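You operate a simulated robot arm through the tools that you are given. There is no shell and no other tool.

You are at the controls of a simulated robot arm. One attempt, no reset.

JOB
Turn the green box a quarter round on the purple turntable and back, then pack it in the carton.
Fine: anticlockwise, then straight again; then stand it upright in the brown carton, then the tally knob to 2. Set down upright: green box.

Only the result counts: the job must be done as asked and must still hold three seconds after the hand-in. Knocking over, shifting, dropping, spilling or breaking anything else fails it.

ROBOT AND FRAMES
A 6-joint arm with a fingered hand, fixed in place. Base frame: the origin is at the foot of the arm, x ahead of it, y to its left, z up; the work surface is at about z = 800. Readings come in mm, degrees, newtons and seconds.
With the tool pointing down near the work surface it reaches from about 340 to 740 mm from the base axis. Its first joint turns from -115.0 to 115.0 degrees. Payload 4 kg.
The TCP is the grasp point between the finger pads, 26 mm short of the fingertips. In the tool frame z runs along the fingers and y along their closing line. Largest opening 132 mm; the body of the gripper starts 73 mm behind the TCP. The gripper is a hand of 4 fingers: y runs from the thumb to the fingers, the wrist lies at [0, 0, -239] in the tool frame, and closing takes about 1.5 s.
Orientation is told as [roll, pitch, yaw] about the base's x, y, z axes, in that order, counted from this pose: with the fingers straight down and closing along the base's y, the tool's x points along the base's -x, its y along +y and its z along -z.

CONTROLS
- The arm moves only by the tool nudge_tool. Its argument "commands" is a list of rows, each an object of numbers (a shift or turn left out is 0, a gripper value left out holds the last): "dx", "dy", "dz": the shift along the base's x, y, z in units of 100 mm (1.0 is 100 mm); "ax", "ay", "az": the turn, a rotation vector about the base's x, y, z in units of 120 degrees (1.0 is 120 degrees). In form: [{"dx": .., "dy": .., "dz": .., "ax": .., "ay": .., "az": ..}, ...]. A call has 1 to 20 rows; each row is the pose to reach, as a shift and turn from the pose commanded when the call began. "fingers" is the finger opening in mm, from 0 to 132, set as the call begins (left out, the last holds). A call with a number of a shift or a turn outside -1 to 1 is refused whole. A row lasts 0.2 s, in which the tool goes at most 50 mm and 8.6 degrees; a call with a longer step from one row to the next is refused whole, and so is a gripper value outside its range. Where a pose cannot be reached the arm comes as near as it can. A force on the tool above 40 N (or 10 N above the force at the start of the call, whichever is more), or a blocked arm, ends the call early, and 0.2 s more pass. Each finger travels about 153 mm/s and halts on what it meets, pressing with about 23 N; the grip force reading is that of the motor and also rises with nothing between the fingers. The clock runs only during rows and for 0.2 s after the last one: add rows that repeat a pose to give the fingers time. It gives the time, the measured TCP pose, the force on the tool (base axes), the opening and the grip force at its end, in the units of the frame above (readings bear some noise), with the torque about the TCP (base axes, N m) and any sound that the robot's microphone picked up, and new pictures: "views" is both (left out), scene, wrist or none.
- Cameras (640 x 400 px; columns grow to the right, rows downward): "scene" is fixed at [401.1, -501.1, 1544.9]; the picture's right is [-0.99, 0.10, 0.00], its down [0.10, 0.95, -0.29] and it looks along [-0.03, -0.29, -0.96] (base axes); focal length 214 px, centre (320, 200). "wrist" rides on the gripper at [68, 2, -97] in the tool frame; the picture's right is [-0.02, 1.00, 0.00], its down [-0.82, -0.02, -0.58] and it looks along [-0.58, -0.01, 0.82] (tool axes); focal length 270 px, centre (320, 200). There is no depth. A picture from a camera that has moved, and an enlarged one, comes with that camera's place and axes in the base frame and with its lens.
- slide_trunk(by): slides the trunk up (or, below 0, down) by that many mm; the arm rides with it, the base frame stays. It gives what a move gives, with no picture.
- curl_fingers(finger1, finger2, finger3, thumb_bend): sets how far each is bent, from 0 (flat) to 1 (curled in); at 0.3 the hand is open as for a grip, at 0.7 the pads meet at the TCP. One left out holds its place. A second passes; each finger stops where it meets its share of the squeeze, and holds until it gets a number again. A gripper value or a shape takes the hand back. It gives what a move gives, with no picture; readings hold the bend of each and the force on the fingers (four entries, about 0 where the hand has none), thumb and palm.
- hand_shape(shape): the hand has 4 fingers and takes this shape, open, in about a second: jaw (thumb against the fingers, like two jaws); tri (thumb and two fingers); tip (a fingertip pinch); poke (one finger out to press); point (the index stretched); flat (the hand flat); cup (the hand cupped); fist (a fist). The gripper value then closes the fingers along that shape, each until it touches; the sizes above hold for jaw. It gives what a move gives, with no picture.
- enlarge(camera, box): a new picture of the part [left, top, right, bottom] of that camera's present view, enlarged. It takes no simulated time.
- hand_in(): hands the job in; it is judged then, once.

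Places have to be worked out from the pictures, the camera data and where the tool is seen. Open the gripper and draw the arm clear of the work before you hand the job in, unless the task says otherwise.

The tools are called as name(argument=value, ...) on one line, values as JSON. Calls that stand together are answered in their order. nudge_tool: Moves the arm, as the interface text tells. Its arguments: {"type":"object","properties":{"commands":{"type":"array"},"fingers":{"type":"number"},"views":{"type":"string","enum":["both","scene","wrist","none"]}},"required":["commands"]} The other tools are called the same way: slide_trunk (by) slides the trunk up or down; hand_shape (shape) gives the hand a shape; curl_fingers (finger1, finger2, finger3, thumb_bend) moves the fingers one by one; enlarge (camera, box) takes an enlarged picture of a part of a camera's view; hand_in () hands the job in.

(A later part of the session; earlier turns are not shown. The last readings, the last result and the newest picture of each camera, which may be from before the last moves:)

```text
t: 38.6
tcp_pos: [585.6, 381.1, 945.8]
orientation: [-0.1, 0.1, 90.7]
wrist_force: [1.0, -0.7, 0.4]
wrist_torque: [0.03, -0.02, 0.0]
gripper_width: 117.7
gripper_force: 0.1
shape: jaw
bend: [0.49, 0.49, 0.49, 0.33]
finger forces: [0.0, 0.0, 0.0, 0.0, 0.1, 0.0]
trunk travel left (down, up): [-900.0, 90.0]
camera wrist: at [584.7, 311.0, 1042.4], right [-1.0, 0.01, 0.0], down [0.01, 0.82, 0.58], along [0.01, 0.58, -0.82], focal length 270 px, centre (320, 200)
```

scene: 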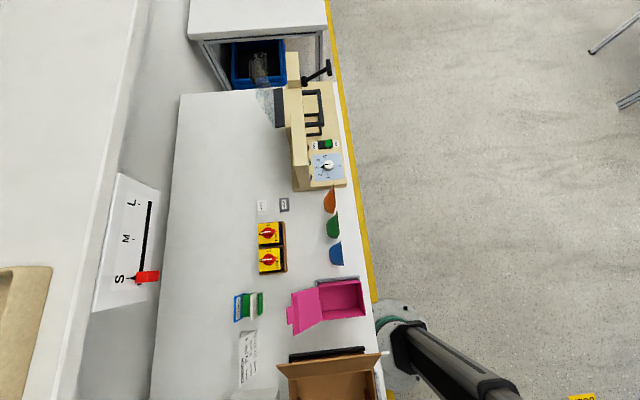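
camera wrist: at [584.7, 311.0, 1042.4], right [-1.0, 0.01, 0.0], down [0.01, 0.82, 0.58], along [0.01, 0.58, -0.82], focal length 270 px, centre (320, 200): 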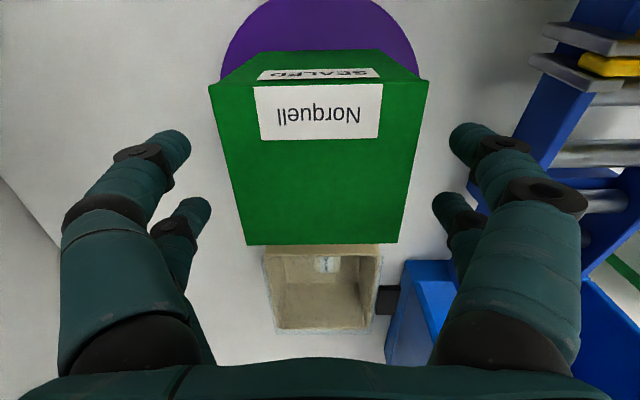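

The box is aligned with the hand. I'm descending to z≈888 with 112 mm open, then closing.

nudge_tool(commands=[{"dz": -0.2}, {"dz": -0.4}, {"dz": -0.52}, {"dz": -0.59}, {"dz": -0.59}], fingers=112, views="none")

nudge_tool(commands=[{"dz": 0.0}, {"dz": 0.0}, {"dz": 0.0}, {"dz": 0.0}, {"dz": 0.0}, {"dz": 0.0}, {"dz": 0.0}], fingers=80, views="wrist")

```text
t: 39.8
tcp_pos: [583.8, 380.9, 887.5]
orientation: [-0.1, -0.1, 90.6]
wrist_force: [0.3, -1.4, 0.3]
wrist_torque: [0.02, 0.01, 0.0]
gripper_width: 111.9
gripper_force: 0.0
shape: jaw
bend: [0.54, 0.54, 0.54, 0.38]
finger forces: [0.2, 0.1, 0.3, 0.1, 0.0, 0.0]
trunk travel left (down, up): [-900.0, 90.0]
```

```text
t: 41.4
tcp_pos: [584.7, 380.8, 887.2]
orientation: [0.0, 0.0, 90.6]
wrist_force: [0.2, 0.2, 1.9]
wrist_torque: [0.03, -0.06, -0.08]
gripper_width: 79.7
gripper_force: 22.8
shape: jaw
bend: [0.71, 0.71, 0.71, 0.71]
finger forces: [23.3, 23.1, 24.1, 0.0, 22.3, 0.0]
trunk travel left (down, up): [-900.0, 90.0]
camera wrist: at [584.3, 311.4, 983.8], right [-1.0, 0.01, 0.0], down [0.01, 0.82, 0.58], along [0.01, 0.58, -0.82], focal length 270 px, centre (320, 200)
```

wrist: 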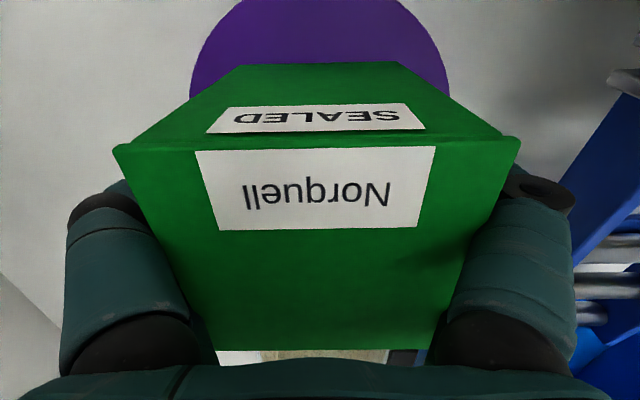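

Gripped again with light contact. I'm pressing 1 mm and turning back clockwise to yaw 0.

nudge_tool(commands=[{"dz": -0.01}, {"dz": -0.01, "az": -0.02}, {"dz": -0.01, "az": -0.06}, {"dz": -0.01, "az": -0.12}, {"dz": -0.01, "az": -0.18}, {"dz": -0.01, "az": -0.24}, {"dz": -0.01, "az": -0.3}, {"dz": -0.01, "az": -0.36}, {"dz": -0.01, "az": -0.42}, {"dz": -0.01, "az": -0.48}, {"dz": -0.01, "az": -0.54}, {"dz": -0.01, "az": -0.6}, {"dz": -0.01, "az": -0.66}, {"dz": -0.01, "az": -0.71}, {"dz": -0.01, "az": -0.74}, {"dz": -0.01, "az": -0.755}, {"dz": -0.01, "az": -0.755}], views="wrist")

```text
t: 45.0
tcp_pos: [584.4, 380.2, 886.9]
orientation: [0.1, 0.0, -0.1]
wrist_force: [7.0, 0.7, 14.9]
wrist_torque: [-0.24, 0.0, 0.04]
gripper_width: 79.4
gripper_force: 22.8
shape: jaw
bend: [0.72, 0.71, 0.72, 0.71]
finger forces: [25.0, 24.9, 25.6, 0.0, 23.5, 0.0]
trunk travel left (down, up): [-900.0, 90.0]
camera wrist: at [517.1, 380.8, 983.2], right [0.03, 1.0, 0.0], down [0.82, -0.02, 0.58], along [0.58, -0.01, -0.82], focal length 270 px, centre (320, 200)
```

wrist: 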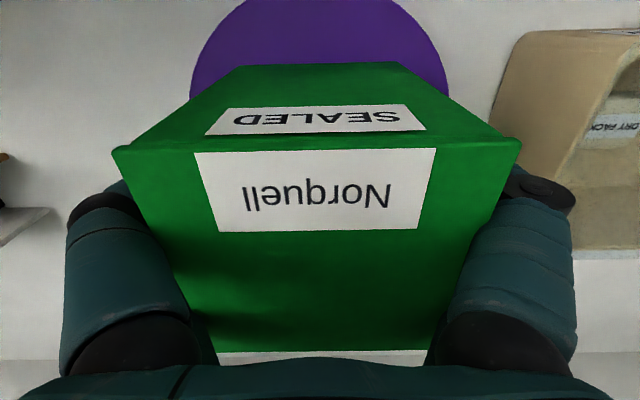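

Back at yaw 0 with little torque. I'm releasing and rising to verify that the peg is back at its original place.

nudge_tool(commands=[{"dz": 0.01}, {"dz": 0.01}, {"dz": 0.01}, {"dz": 0.01}], fingers=118, views="none")

nudge_tool(commands=[{"dz": 0.03}, {"dz": 0.1}, {"dz": 0.25}, {"dz": 0.5}, {"dz": 0.8}, {"dx": -0.2, "dz": 1.0}, {"dx": -0.5, "dz": 1.0}, {"dx": -0.5, "dz": 1.0}], views="wrist")

enlarge(camera="wrist", box=[200, 0, 440, 150])

```text
t: 46.0
tcp_pos: [583.3, 380.2, 887.2]
orientation: [-0.2, 0.1, 0.0]
wrist_force: [-0.6, -0.8, 1.0]
wrist_torque: [0.03, -0.03, 0.01]
gripper_width: 117.9
gripper_force: 0.1
shape: jaw
bend: [0.49, 0.49, 0.49, 0.33]
finger forces: [0.5, 0.6, 1.0, 0.0, 0.7, 0.1]
trunk travel left (down, up): [-900.0, 90.0]
```

```text
t: 47.8
tcp_pos: [536.0, 382.0, 987.2]
orientation: [0.0, 0.0, 0.0]
wrist_force: [-0.6, -0.8, -0.6]
wrist_torque: [-0.01, -0.02, 0.04]
gripper_width: 117.6
gripper_force: 0.0
shape: jaw
bend: [0.49, 0.49, 0.49, 0.33]
finger forces: [0.1, 0.0, 0.0, 0.0, 0.1, 0.0]
trunk travel left (down, up): [-900.0, 90.0]
camera wrist: at [467.2, 381.4, 1082.7], right [0.02, 1.0, 0.0], down [0.82, -0.02, 0.58], along [0.58, -0.01, -0.82], focal length 270 px, centre (320, 200)
```

wrist: 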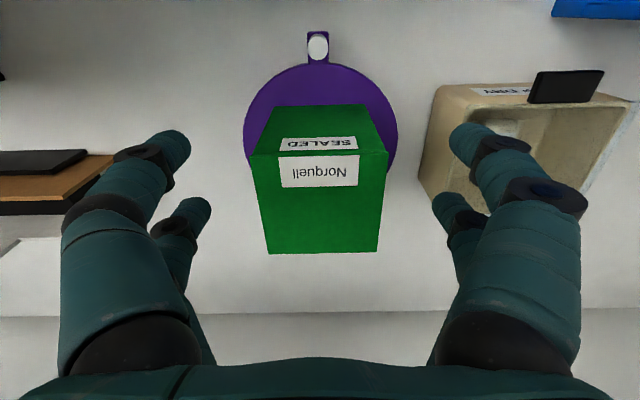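

```text
2.67 times, centred on (320, 75) of wrist
camera zoom: at [467.2, 381.4, 1082.7], right [0.02, 1.0, 0.0], down [0.82, -0.02, 0.58], along [0.58, -0.01, -0.82], focal length 721 px, centre (320, 533)
```

zoom: 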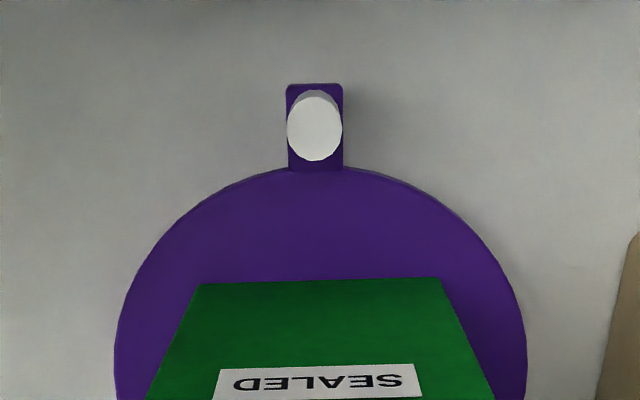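

The peg is back at (490.5, 380) and the box is straight, so the turn is done. I'm now gripping the box again to carry it to the carton.

nudge_tool(commands=[{"dx": 0.25}, {"dx": 0.5}, {"dx": 0.5, "dz": -0.3}, {"dx": 0.5, "dz": -0.6}, {"dx": 0.5, "dz": -0.85}, {"dx": 0.5, "dz": -1.0}, {"dx": 0.5, "dz": -1.0}], fingers=114, views="wrist")

nudge_tool(commands=[{"dz": 0.0}, {"dz": 0.0}, {"dz": 0.0}, {"dz": 0.0}, {"dz": 0.0}, {"dz": 0.0}, {"dz": 0.0}], fingers=76, views="none")

nudge_tool(commands=[{"dz": 0.04}, {"dz": 0.1}, {"dz": 0.2}, {"dz": 0.4}, {"dz": 0.6}, {"dz": 0.6}], views="wrist")

```text
t: 49.4
tcp_pos: [584.9, 380.3, 887.0]
orientation: [0.0, 0.0, 0.0]
wrist_force: [0.5, -0.2, 0.5]
wrist_torque: [0.0, -0.03, -0.03]
gripper_width: 114.0
gripper_force: 0.1
shape: jaw
bend: [0.52, 0.52, 0.52, 0.36]
finger forces: [0.1, 0.2, 0.5, 0.0, 0.1, 0.0]
trunk travel left (down, up): [-900.0, 90.0]
camera wrist: at [517.1, 381.0, 983.5], right [0.02, 1.0, 0.0], down [0.82, -0.02, 0.58], along [0.58, -0.01, -0.82], focal length 270 px, centre (320, 200)
```

wrist: 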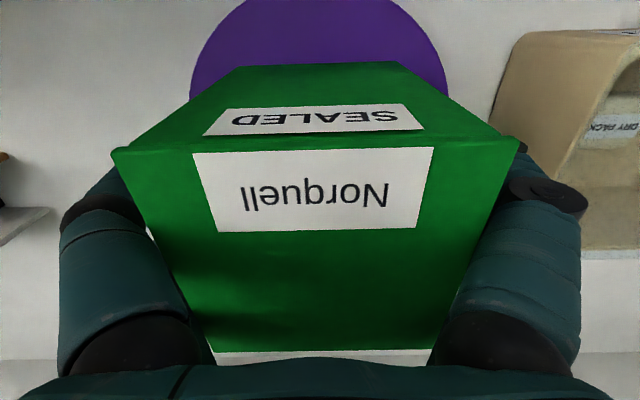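

```text
t: 51.0
tcp_pos: [584.5, 381.5, 888.0]
orientation: [-0.1, 0.0, -0.1]
wrist_force: [1.0, -0.4, 1.1]
wrist_torque: [-0.08, -0.06, 0.02]
gripper_width: 78.9
gripper_force: 22.7
shape: jaw
bend: [0.71, 0.71, 0.71, 0.7]
finger forces: [23.2, 23.5, 23.1, 0.0, 23.5, 0.0]
trunk travel left (down, up): [-900.0, 90.0]
```

```text
t: 52.4
tcp_pos: [585.0, 381.2, 948.0]
orientation: [0.0, 0.0, 0.0]
wrist_force: [0.3, -0.3, -2.6]
wrist_torque: [0.01, 0.03, -0.02]
gripper_width: 79.3
gripper_force: 22.7
shape: jaw
bend: [0.71, 0.71, 0.71, 0.7]
finger forces: [23.2, 23.3, 23.1, 0.1, 23.5, 0.1]
trunk travel left (down, up): [-900.0, 90.0]
camera wrist: at [517.6, 382.1, 1044.0], right [0.02, 1.0, 0.0], down [0.82, -0.02, 0.58], along [0.58, -0.01, -0.82], focal length 270 px, centre (320, 200)
```

wrist: 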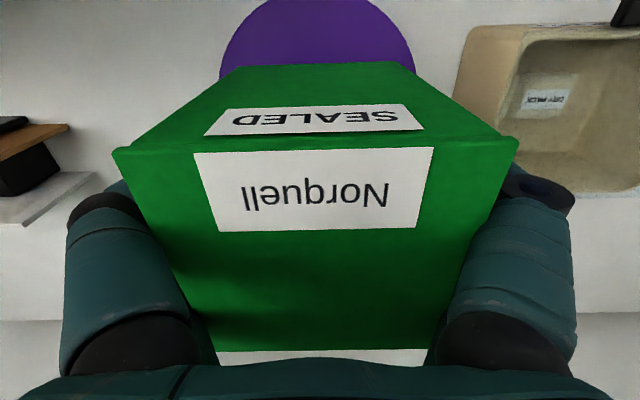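

The box is held firmly. I'm raising it well above the carton flaps (tops near z 1046) before the traverse, and easing x back towards 450 to stay clear of the panel's lever.

nudge_tool(commands=[{"dz": 0.3}, {"dz": 0.65}, {"dz": 1.0}, {"dx": -0.3, "dz": 1.0}, {"dx": -0.6, "dz": 1.0}, {"dx": -0.6, "dz": 1.0}], views="none")

nudge_tool(commands=[{"dx": -0.2, "dz": 0.3}, {"dx": -0.4, "dz": 0.65}, {"dx": -0.65, "dz": 1.0}, {"dx": -0.85, "dz": 1.0, "dy": -0.3}, {"dx": -0.85, "dz": 1.0, "dy": -0.65}, {"dx": -0.85, "dz": 1.0, "dy": -1.0}, {"dx": -0.85, "dz": 1.0, "dy": -1.0}], views="wrist")

```text
t: 53.8
tcp_pos: [525.2, 382.0, 1047.4]
orientation: [-0.1, 0.0, -0.1]
wrist_force: [-0.7, 0.0, -3.0]
wrist_torque: [-0.01, -0.02, -0.01]
gripper_width: 78.9
gripper_force: 22.2
shape: jaw
bend: [0.71, 0.71, 0.71, 0.7]
finger forces: [23.0, 23.3, 22.9, 0.0, 23.4, 0.0]
trunk travel left (down, up): [-900.0, 90.0]
```

```text
t: 55.4
tcp_pos: [439.2, 281.5, 1147.6]
orientation: [-0.1, -0.1, 0.1]
wrist_force: [0.3, -1.0, -2.9]
wrist_torque: [-0.02, 0.04, 0.02]
gripper_width: 79.0
gripper_force: 22.9
shape: jaw
bend: [0.71, 0.71, 0.71, 0.7]
finger forces: [23.1, 23.4, 22.9, 0.0, 23.5, 0.1]
trunk travel left (down, up): [-900.0, 90.0]
camera wrist: at [371.9, 282.0, 1243.6], right [0.02, 1.0, 0.0], down [0.82, -0.02, 0.58], along [0.58, -0.01, -0.82], focal length 270 px, centre (320, 200)
```

wrist: 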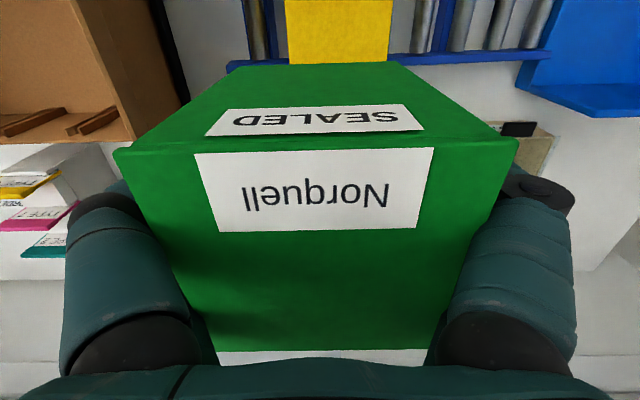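

Still held firmly at z 1148. I'm traversing towards the carton in -y at constant height; the box bottom at ≈1085 clears the flap tops.

nudge_tool(commands=[{"dy": -0.3}, {"dy": -0.65}, {"dy": -1.0}, {"dy": -1.0}], views="none")

nudge_tool(commands=[{"dy": -0.3}, {"dy": -0.65}, {"dy": -1.0}, {"dy": -1.0}], views="wrist")

```text
t: 56.4
tcp_pos: [441.1, 181.8, 1147.4]
orientation: [0.0, 0.0, 0.1]
wrist_force: [0.8, -0.1, -2.8]
wrist_torque: [-0.01, -0.01, -0.01]
gripper_width: 78.9
gripper_force: 23.1
shape: jaw
bend: [0.71, 0.71, 0.71, 0.7]
finger forces: [23.1, 23.5, 23.0, 0.0, 23.5, 0.1]
trunk travel left (down, up): [-900.0, 90.0]
```

```text
t: 57.4
tcp_pos: [439.6, 81.7, 1147.4]
orientation: [0.0, 0.0, 0.1]
wrist_force: [0.1, 0.3, -2.8]
wrist_torque: [0.0, -0.02, 0.0]
gripper_width: 79.0
gripper_force: 22.9
shape: jaw
bend: [0.71, 0.71, 0.71, 0.7]
finger forces: [23.0, 23.3, 22.8, 0.0, 23.4, 0.1]
trunk travel left (down, up): [-900.0, 90.0]
camera wrist: at [371.7, 81.3, 1243.4], right [0.02, 1.0, 0.0], down [0.82, -0.02, 0.58], along [0.58, -0.01, -0.82], focal length 270 px, centre (320, 200)
```

wrist: 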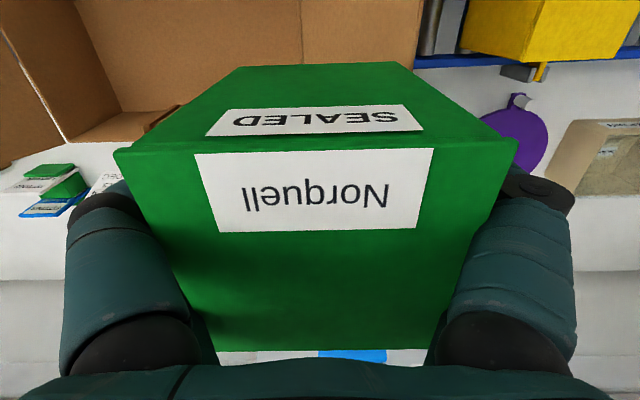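

From the earlier views the carton's ribs stick out only about 20 mm from the ±x walls, so x≈402, y≈-90 is free. I'm moving over the carton's middle and looking from both cameras.

nudge_tool(commands=[{"dx": -0.1, "dy": -0.3}, {"dx": -0.25, "dy": -0.65}, {"dx": -0.38, "dy": -1.0}, {"dx": -0.38, "dy": -1.0}], views="none")

nudge_tool(commands=[{"dy": -0.3}, {"dy": -0.6}, {"dy": -0.7}, {"dy": -0.7}], views="both")

enlarge(camera="scene", box=[240, 270, 448, 400])

```text
t: 58.4
tcp_pos: [402.7, -19.5, 1147.1]
orientation: [0.1, -0.1, 0.0]
wrist_force: [-0.7, -0.7, -2.4]
wrist_torque: [0.01, -0.03, 0.01]
gripper_width: 79.1
gripper_force: 22.7
shape: jaw
bend: [0.71, 0.71, 0.71, 0.7]
finger forces: [23.1, 23.3, 22.7, 0.0, 23.5, 0.0]
trunk travel left (down, up): [-900.0, 90.0]
```

```text
t: 59.4
tcp_pos: [403.4, -88.8, 1147.7]
orientation: [-0.1, 0.0, -0.1]
wrist_force: [0.1, 0.0, -2.1]
wrist_torque: [0.03, 0.01, 0.01]
gripper_width: 78.7
gripper_force: 23.3
shape: jaw
bend: [0.71, 0.71, 0.71, 0.7]
finger forces: [23.2, 23.4, 22.7, 0.1, 23.4, 0.0]
trunk travel left (down, up): [-900.0, 90.0]
camera wrist: at [335.1, -88.5, 1242.9], right [0.02, 1.0, 0.0], down [0.82, -0.02, 0.58], along [0.58, -0.01, -0.82], focal length 270 px, centre (320, 200)
```

scene: 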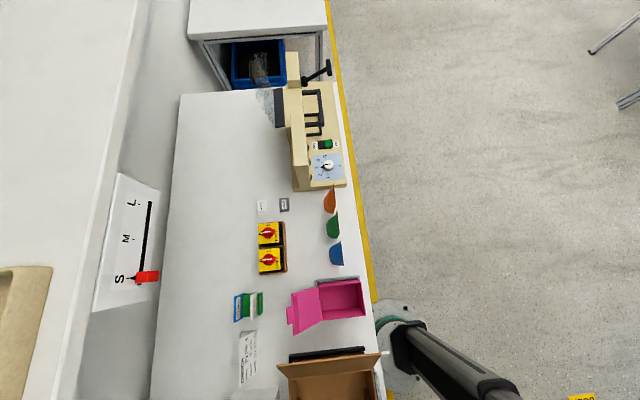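
wrist: 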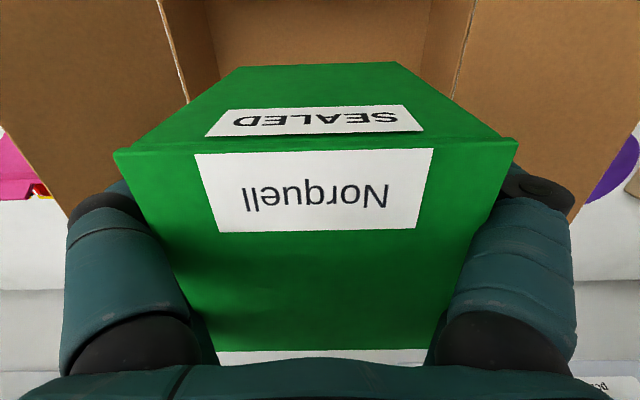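

```text
3.08 times, centred on (344, 335) of scene
camera zoom: at [401.1, -501.1, 1544.9], right [-0.99, 0.1, 0.0], down [0.1, 0.95, -0.29], along [-0.03, -0.29, -0.96], focal length 660 px, centre (246, -215)
```

zoom: 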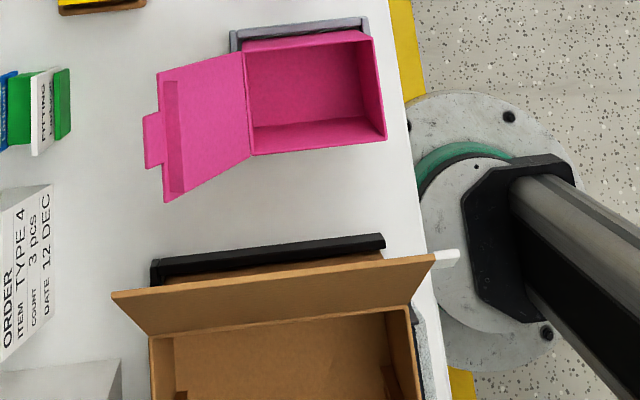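

The carton opening is centred around the hand in the wrist view, and the scene view confirms its walls at x≈297–503. I'm descending into the carton in stages.

nudge_tool(commands=[{"dz": -0.25}, {"dz": -0.5}, {"dz": -0.75}, {"dz": -1.0}, {"dz": -1.0}], views="none")

nudge_tool(commands=[{"dz": -0.25}, {"dz": -0.5}, {"dz": -0.75}, {"dz": -1.0}, {"dz": -1.0}], views="wrist")

```text
t: 60.6
tcp_pos: [401.8, -88.2, 1047.6]
orientation: [0.0, 0.0, 0.1]
wrist_force: [0.1, 0.2, -2.4]
wrist_torque: [0.02, -0.01, 0.01]
gripper_width: 79.4
gripper_force: 22.8
shape: jaw
bend: [0.71, 0.71, 0.71, 0.7]
finger forces: [23.1, 23.2, 22.7, 0.0, 23.4, 0.1]
trunk travel left (down, up): [-900.0, 90.0]
```

```text
t: 61.8
tcp_pos: [402.2, -89.2, 947.0]
orientation: [0.0, 0.1, 0.0]
wrist_force: [0.6, 1.3, -1.9]
wrist_torque: [0.02, 0.0, -0.01]
gripper_width: 78.9
gripper_force: 23.0
shape: jaw
bend: [0.71, 0.71, 0.71, 0.7]
finger forces: [23.1, 23.1, 22.8, 0.0, 23.4, 0.1]
trunk travel left (down, up): [-900.0, 90.0]
camera wrist: at [334.2, -88.7, 1043.0], right [0.02, 1.0, 0.0], down [0.82, -0.02, 0.58], along [0.58, -0.01, -0.82], focal length 270 px, centre (320, 200)
```

wrist: 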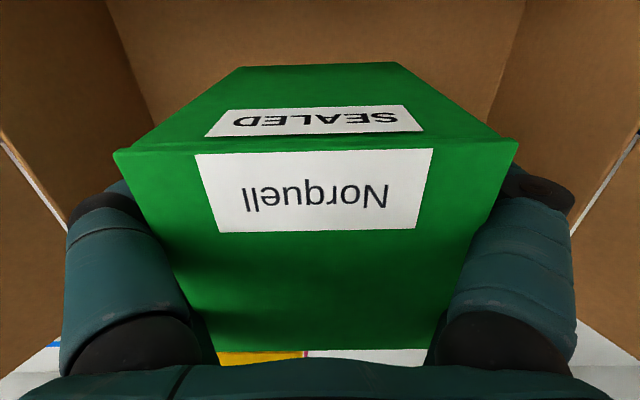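

The box is inside the carton walls with clear room. I'm lowering to z≈875 and then feeling for the floor.

nudge_tool(commands=[{"dz": -0.2}, {"dz": -0.4}, {"dz": -0.55}, {"dz": -0.67}, {"dz": -0.73}, {"dz": -0.73}], views="none")

nudge_tool(commands=[{"dz": -0.02}, {"dz": -0.04}, {"dz": -0.06}, {"dz": -0.06}], views="wrist")

```text
t: 63.2
tcp_pos: [401.3, -88.2, 874.2]
orientation: [0.0, -0.1, 0.0]
wrist_force: [0.5, 0.1, -3.1]
wrist_torque: [0.03, -0.04, 0.0]
gripper_width: 79.4
gripper_force: 23.0
shape: jaw
bend: [0.71, 0.71, 0.71, 0.7]
finger forces: [23.2, 23.2, 22.7, 0.1, 23.5, 0.1]
trunk travel left (down, up): [-900.0, 90.0]
```

```text
t: 64.2
tcp_pos: [401.4, -87.3, 868.5]
orientation: [0.0, -0.2, 0.0]
wrist_force: [0.5, 0.1, 4.7]
wrist_torque: [-0.1, -0.04, 0.01]
gripper_width: 79.0
gripper_force: 22.8
shape: jaw
bend: [0.71, 0.71, 0.71, 0.7]
finger forces: [23.5, 23.6, 23.1, 0.0, 23.7, 0.1]
trunk travel left (down, up): [-900.0, 90.0]
camera wrist: at [334.6, -88.6, 964.6], right [0.02, 1.0, 0.0], down [0.82, -0.02, 0.58], along [0.58, -0.01, -0.82], focal length 270 px, centre (320, 200)
```

wrist: 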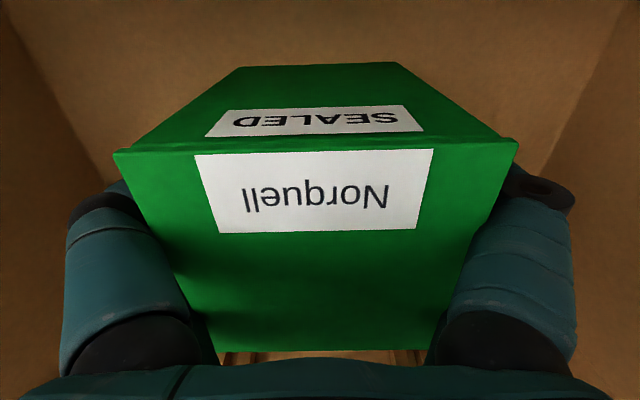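

Force changed from -3 to +4.7 N at z≈869, so the box has reached the carton floor. I'm seating it another half millimetre and opening the hand.

nudge_tool(commands=[{"dz": -0.006}, {"dz": -0.006}], views="none")

nudge_tool(commands=[{"dz": 0.005}, {"dz": 0.005}, {"dz": 0.005}, {"dz": 0.005}], fingers=118, views="none")

nudge_tool(commands=[{"dz": 0.03}, {"dz": 0.1}, {"dz": 0.25}, {"dz": 0.5}, {"dz": 0.8}, {"dz": 1.0}, {"dz": 1.0}], views="wrist")

```text
t: 64.8
tcp_pos: [402.8, -88.4, 868.6]
orientation: [0.0, -0.1, 0.0]
wrist_force: [1.1, 0.6, 12.8]
wrist_torque: [-0.08, -0.02, -0.03]
gripper_width: 79.0
gripper_force: 22.6
shape: jaw
bend: [0.71, 0.71, 0.71, 0.7]
finger forces: [24.4, 24.5, 24.0, 0.0, 24.2, 0.1]
trunk travel left (down, up): [-900.0, 90.0]
```

```text
t: 65.8
tcp_pos: [403.1, -89.3, 868.4]
orientation: [0.0, 0.0, 0.0]
wrist_force: [1.3, 0.0, 1.7]
wrist_torque: [-0.02, -0.01, 0.02]
gripper_width: 117.6
gripper_force: 0.1
shape: jaw
bend: [0.49, 0.49, 0.49, 0.33]
finger forces: [0.4, 0.5, 0.7, 0.0, 0.4, 0.0]
trunk travel left (down, up): [-900.0, 90.0]
```

```text
t: 67.4
tcp_pos: [402.6, -88.0, 968.6]
orientation: [0.0, -0.1, 0.0]
wrist_force: [0.4, 0.0, 0.5]
wrist_torque: [0.01, 0.0, 0.02]
gripper_width: 118.0
gripper_force: 0.1
shape: jaw
bend: [0.49, 0.49, 0.49, 0.33]
finger forces: [0.0, 0.1, 0.1, 0.1, 0.0, 0.0]
trunk travel left (down, up): [-900.0, 90.0]
camera wrist: at [334.1, -88.6, 1064.3], right [0.02, 1.0, 0.0], down [0.82, -0.02, 0.58], along [0.58, -0.01, -0.82], focal length 270 px, centre (320, 200)
```

wrist: 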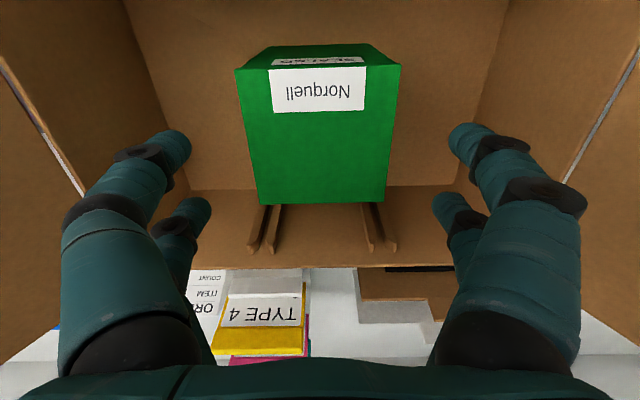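

The box stands upright in the carton, clear of the walls. I'm rising straight out and then travelling high towards the panel for the tally knob.

nudge_tool(commands=[{"dz": 0.3}, {"dz": 0.65}, {"dz": 1.0}, {"dz": 1.0}], views="wrist")

nudge_tool(commands=[{"dz": 0.35}, {"dz": 0.7, "dy": 0.2}, {"dz": 1.0, "dy": 0.5}, {"dz": 1.0, "dy": 0.8}, {"dz": 1.0, "dy": 1.0}, {"dz": 1.0, "dy": 1.0}], views="none")

nudge_tool(commands=[{"dz": 0.3, "dy": 0.25, "dx": 0.1}, {"dz": 0.6, "dy": 0.5, "dx": 0.3}, {"dz": 0.9, "dy": 0.75, "dx": 0.5}, {"dz": 1.0, "dy": 1.0, "dx": 0.7}, {"dz": 1.0, "dy": 1.0, "dx": 0.7}], views="none")

```text
t: 68.4
tcp_pos: [401.4, -90.1, 1068.2]
orientation: [0.0, 0.0, 0.0]
wrist_force: [-0.1, 0.9, -0.1]
wrist_torque: [-0.01, 0.0, -0.01]
gripper_width: 117.9
gripper_force: 0.0
shape: jaw
bend: [0.49, 0.49, 0.49, 0.33]
finger forces: [0.0, 0.0, 0.0, 0.0, 0.0, 0.0]
trunk travel left (down, up): [-900.0, 90.0]
camera wrist: at [334.2, -89.3, 1164.8], right [0.02, 1.0, 0.0], down [0.82, -0.02, 0.58], along [0.58, -0.01, -0.82], focal length 270 px, centre (320, 200)
```

wrist: 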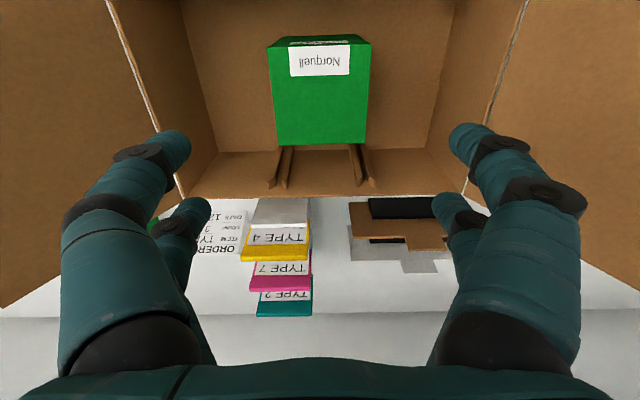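

```text
t: 69.8
tcp_pos: [401.7, 10.6, 1169.0]
orientation: [0.0, 0.0, 0.0]
wrist_force: [0.2, -0.3, 0.1]
wrist_torque: [0.02, -0.01, 0.03]
gripper_width: 117.6
gripper_force: 0.1
shape: jaw
bend: [0.49, 0.49, 0.49, 0.33]
finger forces: [0.1, 0.0, 0.0, 0.1, 0.0, 0.1]
trunk travel left (down, up): [-900.0, 90.0]
```

```text
t: 71.0
tcp_pos: [472.6, 112.1, 1267.8]
orientation: [0.0, 0.1, 0.0]
wrist_force: [-0.1, -0.7, -0.5]
wrist_torque: [0.0, -0.02, 0.01]
gripper_width: 117.6
gripper_force: 0.0
shape: jaw
bend: [0.49, 0.49, 0.49, 0.33]
finger forces: [0.0, 0.0, 0.0, 0.1, 0.1, 0.1]
trunk travel left (down, up): [-900.0, 90.0]
```

All clear of the carton. I'm moving on to about (540, 227, 1290) in front of the panel before tilting the tool horizontal.

nudge_tool(commands=[{"dy": 0.3, "dx": 0.1}, {"dy": 0.6, "dx": 0.3}, {"dy": 0.9, "dx": 0.5}, {"dy": 1.0, "dx": 0.58, "dz": 0.2}, {"dy": 1.0, "dx": 0.58, "dz": 0.2}], views="none")

nudge_tool(commands=[{"ay": -0.04}, {"ay": -0.1, "dy": 0.05}, {"ay": -0.17, "dy": 0.1}, {"ay": -0.24, "dy": 0.16}, {"ay": -0.31, "dy": 0.16}, {"ay": -0.375, "dy": 0.16}, {"ay": -0.375, "dy": 0.16}], views="wrist")

```text
t: 72.2
tcp_pos: [530.0, 212.0, 1288.4]
orientation: [0.0, -0.1, 0.1]
wrist_force: [0.0, -1.4, 0.0]
wrist_torque: [0.0, -0.01, -0.01]
gripper_width: 117.9
gripper_force: 0.2
shape: jaw
bend: [0.49, 0.49, 0.49, 0.33]
finger forces: [0.1, 0.1, 0.1, 0.1, 0.1, 0.0]
trunk travel left (down, up): [-900.0, 90.0]
```

```text
t: 73.8
tcp_pos: [530.0, 228.8, 1288.0]
orientation: [0.0, -45.0, 0.1]
wrist_force: [1.2, -0.1, 0.1]
wrist_torque: [-0.01, 0.01, 0.0]
gripper_width: 117.8
gripper_force: 0.0
shape: jaw
bend: [0.49, 0.49, 0.49, 0.33]
finger forces: [0.0, 0.1, 0.1, 0.0, 0.0, 0.1]
trunk travel left (down, up): [-900.0, 90.0]
camera wrist: at [413.6, 227.6, 1307.5], right [0.02, 1.0, 0.02], down [0.17, -0.02, 0.99], along [0.99, -0.01, -0.17], focal length 270 px, centre (320, 200)
```

wrist: 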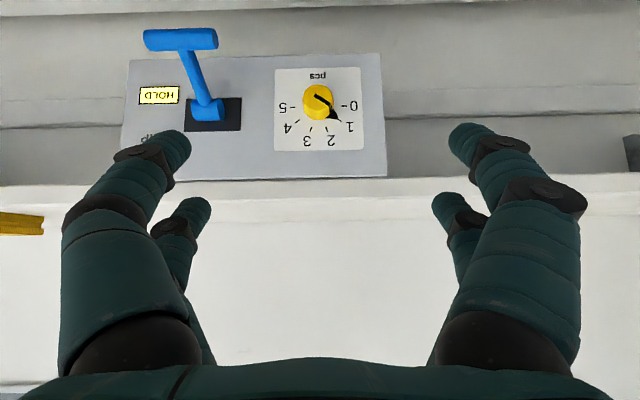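

The camera now faces the panel nearly square on. I'm enlarging the dial for an exact reading.

enlarge(camera="wrist", box=[260, 55, 380, 130])

enlarge(camera="wrist", box=[110, 20, 400, 200])

```text
5.33 times, centred on (320, 92) of wrist
camera zoom: at [413.6, 227.6, 1307.5], right [0.02, 1.0, 0.02], down [0.17, -0.02, 0.99], along [0.99, -0.01, -0.17], focal length 1442 px, centre (320, 773)
```

zoom: 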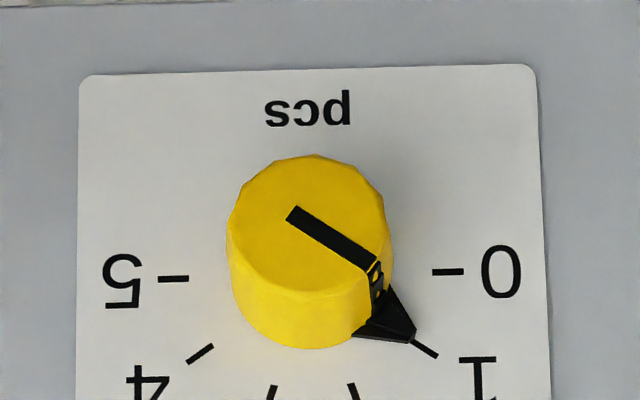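

```text
2.21 times, centred on (255, 110) of wrist
camera zoom: at [413.6, 227.6, 1307.5], right [0.02, 1.0, 0.02], down [0.17, -0.02, 0.99], along [0.99, -0.01, -0.17], focal length 596 px, centre (463, 399)
```

zoom: 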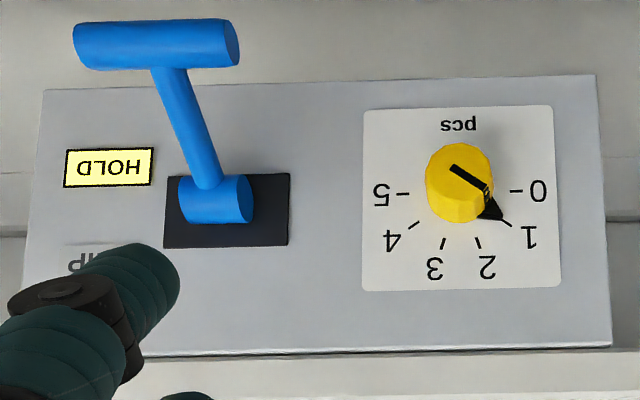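

The knob axis sits at about (y 224.8, z 1150.5) on a panel face at x≈700. It's ≈31 mm wide and protrudes ≈21 mm, and the pointer is on 1 (36° up from +y, each step 36°). I'm tilting the tool fully horizontal while easing forward to x≈580.

nudge_tool(commands=[{"ay": -0.05, "dx": 0.1}, {"ay": -0.11, "dx": 0.2}, {"ay": -0.18, "dx": 0.3}, {"ay": -0.25, "dx": 0.4}, {"ay": -0.32, "dx": 0.5}, {"ay": -0.375, "dx": 0.5}, {"ay": -0.375, "dx": 0.5}], fingers=80, views="wrist")

```text
t: 75.4
tcp_pos: [580.2, 228.1, 1289.0]
orientation: [-176.6, -89.8, 176.4]
wrist_force: [0.8, 0.5, 0.0]
wrist_torque: [0.0, 0.01, -0.01]
gripper_width: 80.5
gripper_force: 0.0
shape: jaw
bend: [0.71, 0.71, 0.71, 0.7]
finger forces: [0.1, 0.0, 0.1, 0.0, 0.0, 0.0]
trunk travel left (down, up): [-900.0, 90.0]
camera wrist: at [484.0, 227.4, 1219.0], right [0.0, 1.0, 0.03], down [-0.58, -0.02, 0.82], along [0.82, -0.01, 0.58], focal length 270 px, centre (320, 200)
```

wrist: 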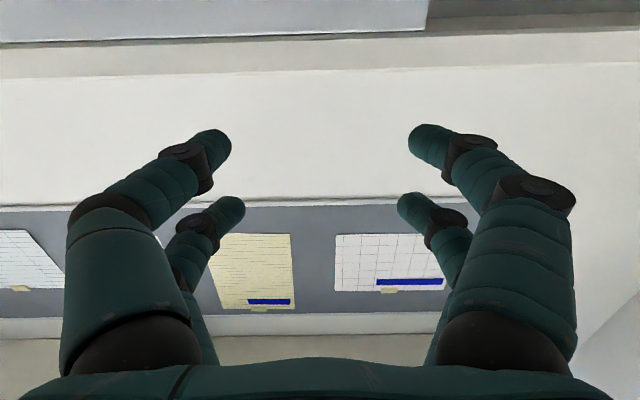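

The tool is horizontal at (580, 228, 1289). I'm rolling it -54° about x, so the pointer will sit in the gap between the digits, while lowering towards the knob's height.

nudge_tool(commands=[{"ax": -0.05, "dz": -0.1}, {"ax": -0.11, "dz": -0.25}, {"ax": -0.18, "dz": -0.4}, {"ax": -0.25, "dz": -0.55}, {"ax": -0.32, "dz": -0.7}, {"ax": -0.39, "dz": -0.85}, {"ax": -0.45, "dz": -1.0, "dy": -0.02}, {"ax": -0.45, "dz": -1.0, "dy": -0.02}], views="wrist")

```text
t: 77.2
tcp_pos: [579.8, 224.7, 1189.9]
orientation: [-90.0, -35.9, 90.0]
wrist_force: [0.6, 0.6, -0.3]
wrist_torque: [0.03, 0.0, -0.04]
gripper_width: 80.3
gripper_force: 0.0
shape: jaw
bend: [0.71, 0.71, 0.71, 0.7]
finger forces: [0.1, 0.0, 0.0, 0.0, 0.0, 0.0]
trunk travel left (down, up): [-900.0, 90.0]
camera wrist: at [484.5, 169.1, 1146.1], right [0.0, 0.61, -0.8], down [-0.58, 0.65, 0.49], along [0.82, 0.46, 0.35], focal length 270 px, centre (320, 200)
```

wrist: 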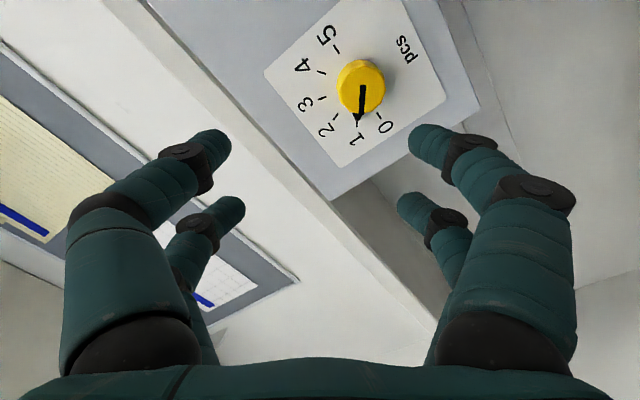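

The pointer line now runs straight down the picture, i.e. along the hand's gap direction, as intended. I'm enlarging to refine the knob's axis.

enlarge(camera="wrist", box=[256, 10, 448, 130])

```text
3.33 times, centred on (352, 70) of wrist
camera zoom: at [484.5, 169.1, 1146.1], right [0.0, 0.61, -0.8], down [-0.58, 0.65, 0.49], along [0.82, 0.46, 0.35], focal length 901 px, centre (213, 633)
```

zoom: 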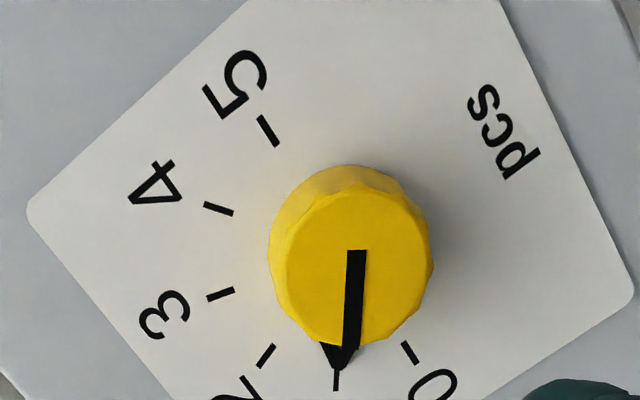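

Both views give the knob axis at about y 223.8, z 1150.4. I'm lining up with it and moving to x = 610, tips still 40 mm short of the knob.

nudge_tool(commands=[{"dz": -0.2}, {"dz": -0.385, "dy": -0.011}, {"dx": 0.15, "dz": -0.385, "dy": -0.011}, {"dx": 0.3, "dz": -0.385, "dy": -0.011}, {"dx": 0.3, "dz": -0.385, "dy": -0.011}], fingers=70, views="wrist")

enlarge(camera="wrist", box=[224, 70, 416, 190])

```text
t: 78.4
tcp_pos: [609.8, 224.6, 1150.3]
orientation: [-90.0, -35.9, 90.0]
wrist_force: [0.1, -1.0, -0.4]
wrist_torque: [-0.04, 0.05, 0.02]
gripper_width: 70.5
gripper_force: 0.1
shape: jaw
bend: [0.72, 0.72, 0.72, 0.7]
finger forces: [0.1, 0.0, 0.0, 0.1, 0.1, 0.0]
trunk travel left (down, up): [-900.0, 90.0]
camera wrist: at [514.7, 168.0, 1107.4], right [0.0, 0.61, -0.79], down [-0.58, 0.65, 0.5], along [0.82, 0.46, 0.35], focal length 270 px, centre (320, 200)
```

wrist: 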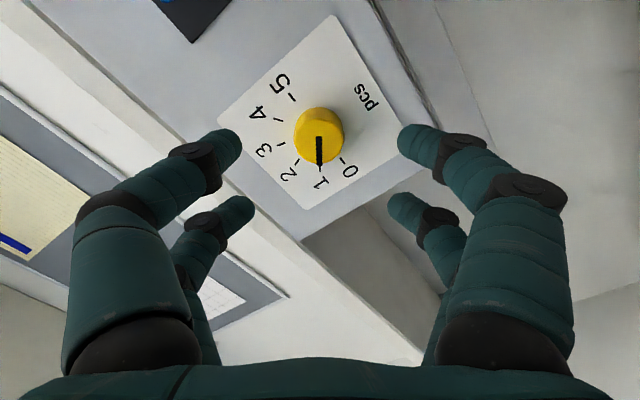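

```text
3.33 times, centred on (320, 130) of wrist
camera zoom: at [514.7, 168.0, 1107.4], right [0.0, 0.61, -0.79], down [-0.58, 0.65, 0.5], along [0.82, 0.46, 0.35], focal length 901 px, centre (320, 433)
```

zoom: 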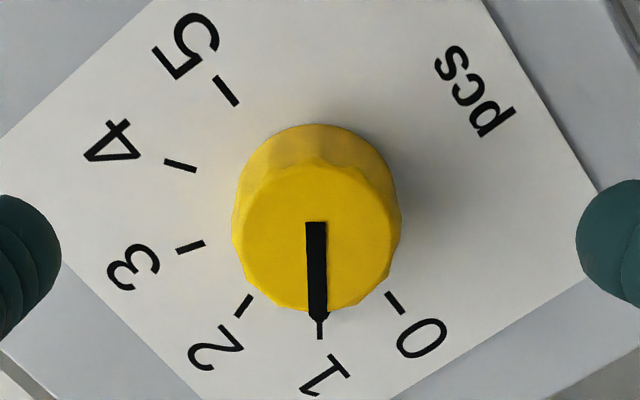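

Aligned within about 1–1.5 mm; the knob sits slightly toward the pointer side. I'm correcting by (+0.6, +1.2) mm and advancing to x ≈ 650 first.

nudge_tool(commands=[{"dy": 0.006, "dz": 0.012, "dx": 0.1}, {"dy": 0.006, "dz": 0.012, "dx": 0.22}, {"dy": 0.006, "dz": 0.012, "dx": 0.34}, {"dy": 0.006, "dz": 0.012, "dx": 0.4}, {"dy": 0.006, "dz": 0.012, "dx": 0.4}], views="wrist")

```text
t: 79.6
tcp_pos: [649.9, 224.0, 1150.8]
orientation: [-90.0, -35.9, 90.0]
wrist_force: [0.4, 0.3, 0.6]
wrist_torque: [0.0, -0.04, -0.04]
gripper_width: 70.2
gripper_force: 0.0
shape: jaw
bend: [0.72, 0.72, 0.72, 0.7]
finger forces: [0.0, 0.1, 0.0, 0.0, 0.0, 0.0]
trunk travel left (down, up): [-900.0, 90.0]
camera wrist: at [554.4, 168.7, 1108.3], right [0.0, 0.61, -0.79], down [-0.58, 0.65, 0.5], along [0.82, 0.46, 0.35], focal length 270 px, centre (320, 200)
```

wrist: 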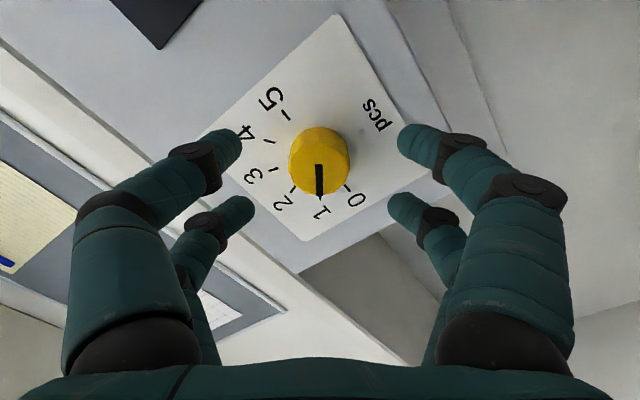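

The knob's face centre is at (319,167), exactly where an aligned knob should appear. I'm advancing slowly to x ≈ 667, leaving the fingertips about 5 mm off the panel.

nudge_tool(commands=[{"dx": 0.05}, {"dx": 0.1}, {"dx": 0.14}, {"dx": 0.17}, {"dx": 0.17}], views="wrist")

```text
t: 80.8
tcp_pos: [667.1, 224.1, 1150.9]
orientation: [-90.0, -36.0, 90.1]
wrist_force: [0.5, 1.1, -0.3]
wrist_torque: [-0.01, -0.02, 0.0]
gripper_width: 70.7
gripper_force: 0.2
shape: jaw
bend: [0.72, 0.72, 0.72, 0.7]
finger forces: [0.0, 0.1, 0.0, 0.1, 0.0, 0.1]
trunk travel left (down, up): [-900.0, 90.0]
camera wrist: at [570.8, 168.6, 1108.6], right [0.0, 0.61, -0.79], down [-0.58, 0.65, 0.5], along [0.82, 0.46, 0.35], focal length 270 px, centre (320, 200)
```

wrist: 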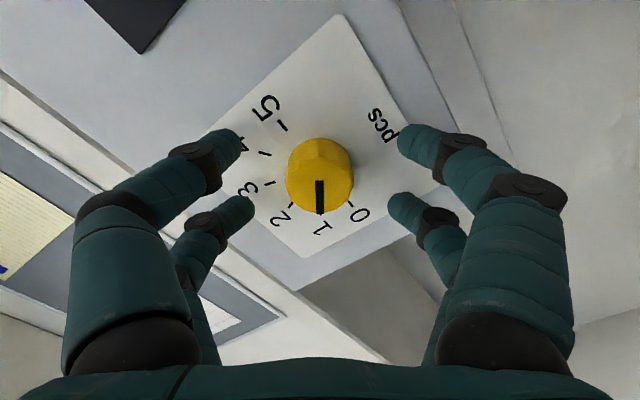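

No contact and the knob stands between all four digits. I'm closing the hand on it.

nudge_tool(commands=[{"dx": 0.0}, {"dx": 0.0}, {"dx": 0.0}, {"dx": 0.0}, {"dx": 0.0}], fingers=26, views="wrist")

enlarge(camera="wrist", box=[200, 80, 440, 230])

```text
t: 82.0
tcp_pos: [665.5, 225.1, 1151.7]
orientation: [-90.0, -36.0, 90.0]
wrist_force: [0.6, 0.1, -0.2]
wrist_torque: [-0.01, -0.03, 0.01]
gripper_width: 26.3
gripper_force: 0.1
shape: jaw
bend: [0.73, 0.73, 0.73, 0.7]
finger forces: [0.0, 0.0, 0.0, 0.1, 0.1, 0.1]
trunk travel left (down, up): [-900.0, 90.0]
camera wrist: at [570.8, 168.6, 1108.6], right [0.0, 0.61, -0.79], down [-0.58, 0.65, 0.5], along [0.82, 0.46, 0.35], focal length 270 px, centre (320, 200)
```

wrist: 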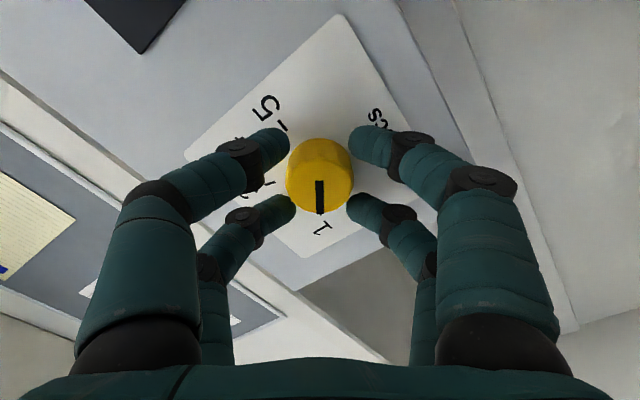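

```text
2.67 times, centred on (320, 155) of wrist
camera zoom: at [570.8, 168.6, 1108.6], right [0.0, 0.61, -0.79], down [-0.58, 0.65, 0.5], along [0.82, 0.46, 0.35], focal length 721 px, centre (320, 320)
```

zoom: 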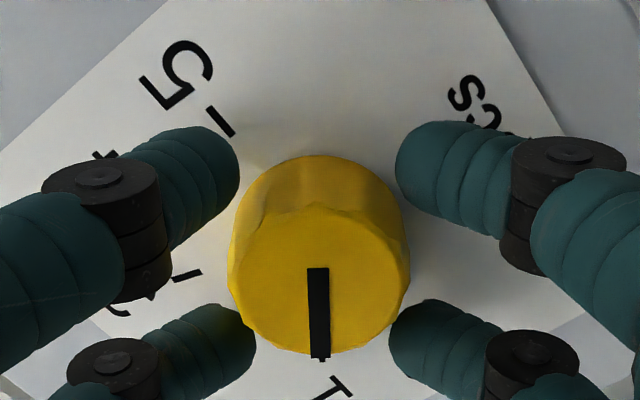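

The digits are evenly placed around the knob without contact yet. I'm closing further.

nudge_tool(commands=[{"dx": 0.0}, {"dx": 0.0}, {"dx": 0.0}, {"dx": 0.0}], fingers=10, views="wrist")

enlarge(camera="wrist", box=[200, 80, 440, 230])

```text
t: 83.0
tcp_pos: [668.1, 225.0, 1151.6]
orientation: [-90.0, -35.9, 89.9]
wrist_force: [-0.1, 0.5, 0.8]
wrist_torque: [0.01, -0.02, 0.0]
gripper_width: 10.9
gripper_force: 0.0
shape: jaw
bend: [0.71, 0.71, 0.71, 0.7]
finger forces: [0.2, 1.0, 1.2, 0.0, 0.3, 0.0]
trunk travel left (down, up): [-900.0, 90.0]
camera wrist: at [570.7, 168.7, 1108.7], right [0.0, 0.61, -0.79], down [-0.58, 0.65, 0.5], along [0.82, 0.46, 0.35], focal length 270 px, centre (320, 200)
```

wrist: 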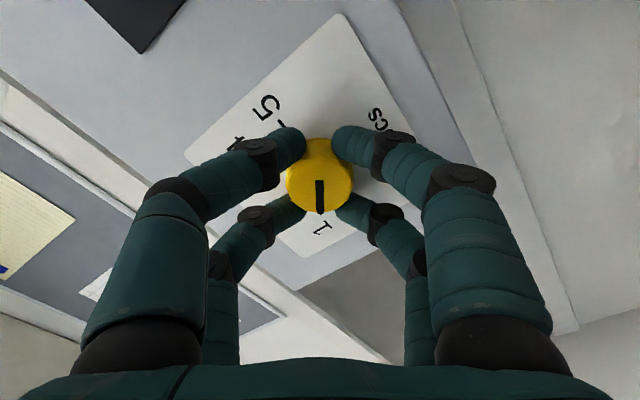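

```text
2.67 times, centred on (320, 155) of wrist
camera zoom: at [570.7, 168.7, 1108.7], right [0.0, 0.61, -0.79], down [-0.58, 0.65, 0.5], along [0.82, 0.46, 0.35], focal length 721 px, centre (320, 320)
```

zoom: 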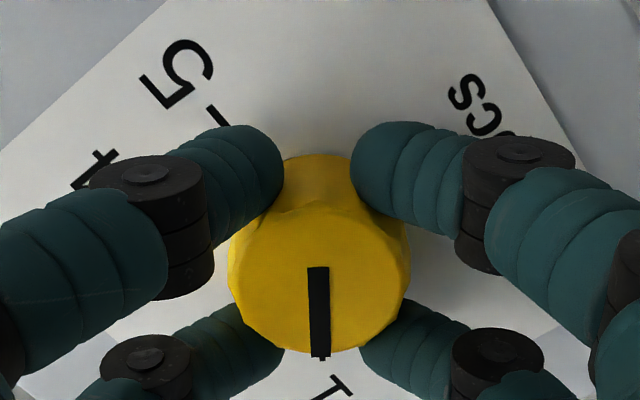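

Contact has just begun on all digits (0.2–1.2 N). I'm closing a touch more for a firm hold.

nudge_tool(commands=[{"dx": 0.0}, {"dx": 0.0}, {"dx": 0.0}], fingers=5, views="wrist")

```text
t: 83.8
tcp_pos: [667.0, 225.5, 1150.5]
orientation: [-89.8, -36.0, 90.0]
wrist_force: [1.9, 1.3, -1.7]
wrist_torque: [0.02, -0.01, 0.18]
gripper_width: 3.4
gripper_force: 23.0
shape: jaw
bend: [0.71, 0.71, 0.71, 0.72]
finger forces: [23.8, 20.4, 22.5, 0.0, 17.4, 0.0]
trunk travel left (down, up): [-900.0, 90.0]
camera wrist: at [571.2, 169.1, 1108.1], right [0.0, 0.61, -0.79], down [-0.58, 0.65, 0.5], along [0.82, 0.46, 0.35], focal length 270 px, centre (320, 200)
```

wrist: 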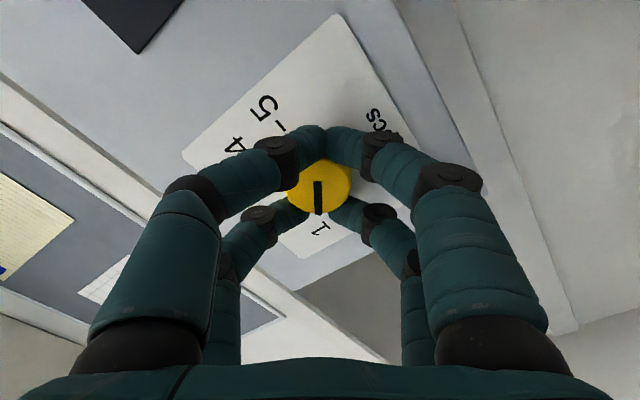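

The hold is firm (about 20 N per digit). I'm turning +36° about x, clockwise as seen from the robot, in gentle steps.

nudge_tool(commands=[{"ax": 0.03}, {"ax": 0.07}, {"ax": 0.11}, {"ax": 0.15}, {"ax": 0.19}, {"ax": 0.23}, {"ax": 0.27}, {"ax": 0.3}, {"ax": 0.3}], views="wrist")

enlarge(camera="wrist", box=[200, 80, 440, 230])

```text
t: 85.8
tcp_pos: [666.6, 224.9, 1151.0]
orientation: [-89.9, -72.0, 90.0]
wrist_force: [-0.9, 4.3, -4.5]
wrist_torque: [-0.01, 0.03, 0.17]
gripper_width: 3.6
gripper_force: 23.4
shape: jaw
bend: [0.71, 0.71, 0.71, 0.73]
finger forces: [27.5, 21.3, 21.5, 0.0, 17.6, 0.1]
trunk travel left (down, up): [-900.0, 90.0]
camera wrist: at [571.2, 204.9, 1084.3], right [0.0, 0.96, -0.28], down [-0.58, 0.23, 0.78], along [0.82, 0.17, 0.55], focal length 270 px, centre (320, 200)
```

wrist: 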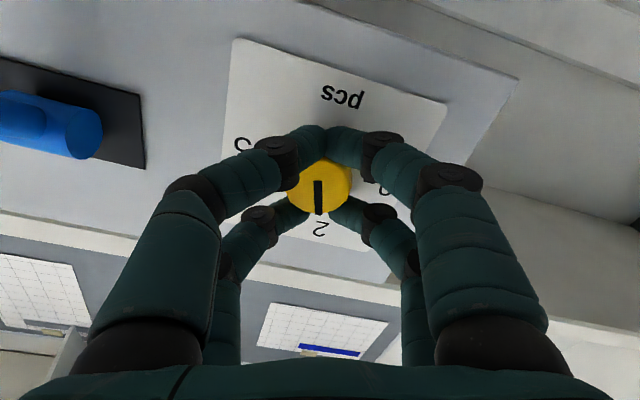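

```text
2.67 times, centred on (320, 155) of wrist
camera zoom: at [571.2, 204.9, 1084.3], right [0.0, 0.96, -0.28], down [-0.58, 0.23, 0.78], along [0.82, 0.17, 0.55], focal length 721 px, centre (320, 320)
```

zoom: 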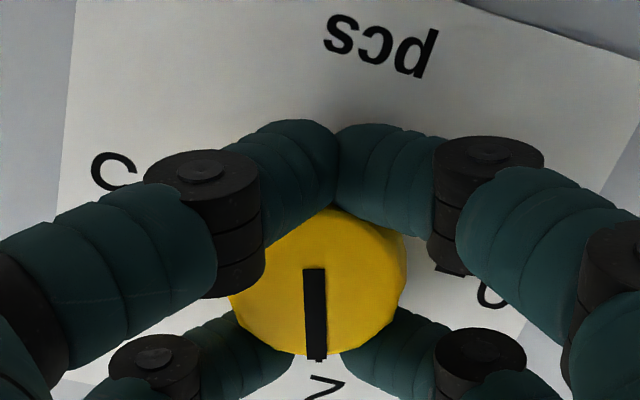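

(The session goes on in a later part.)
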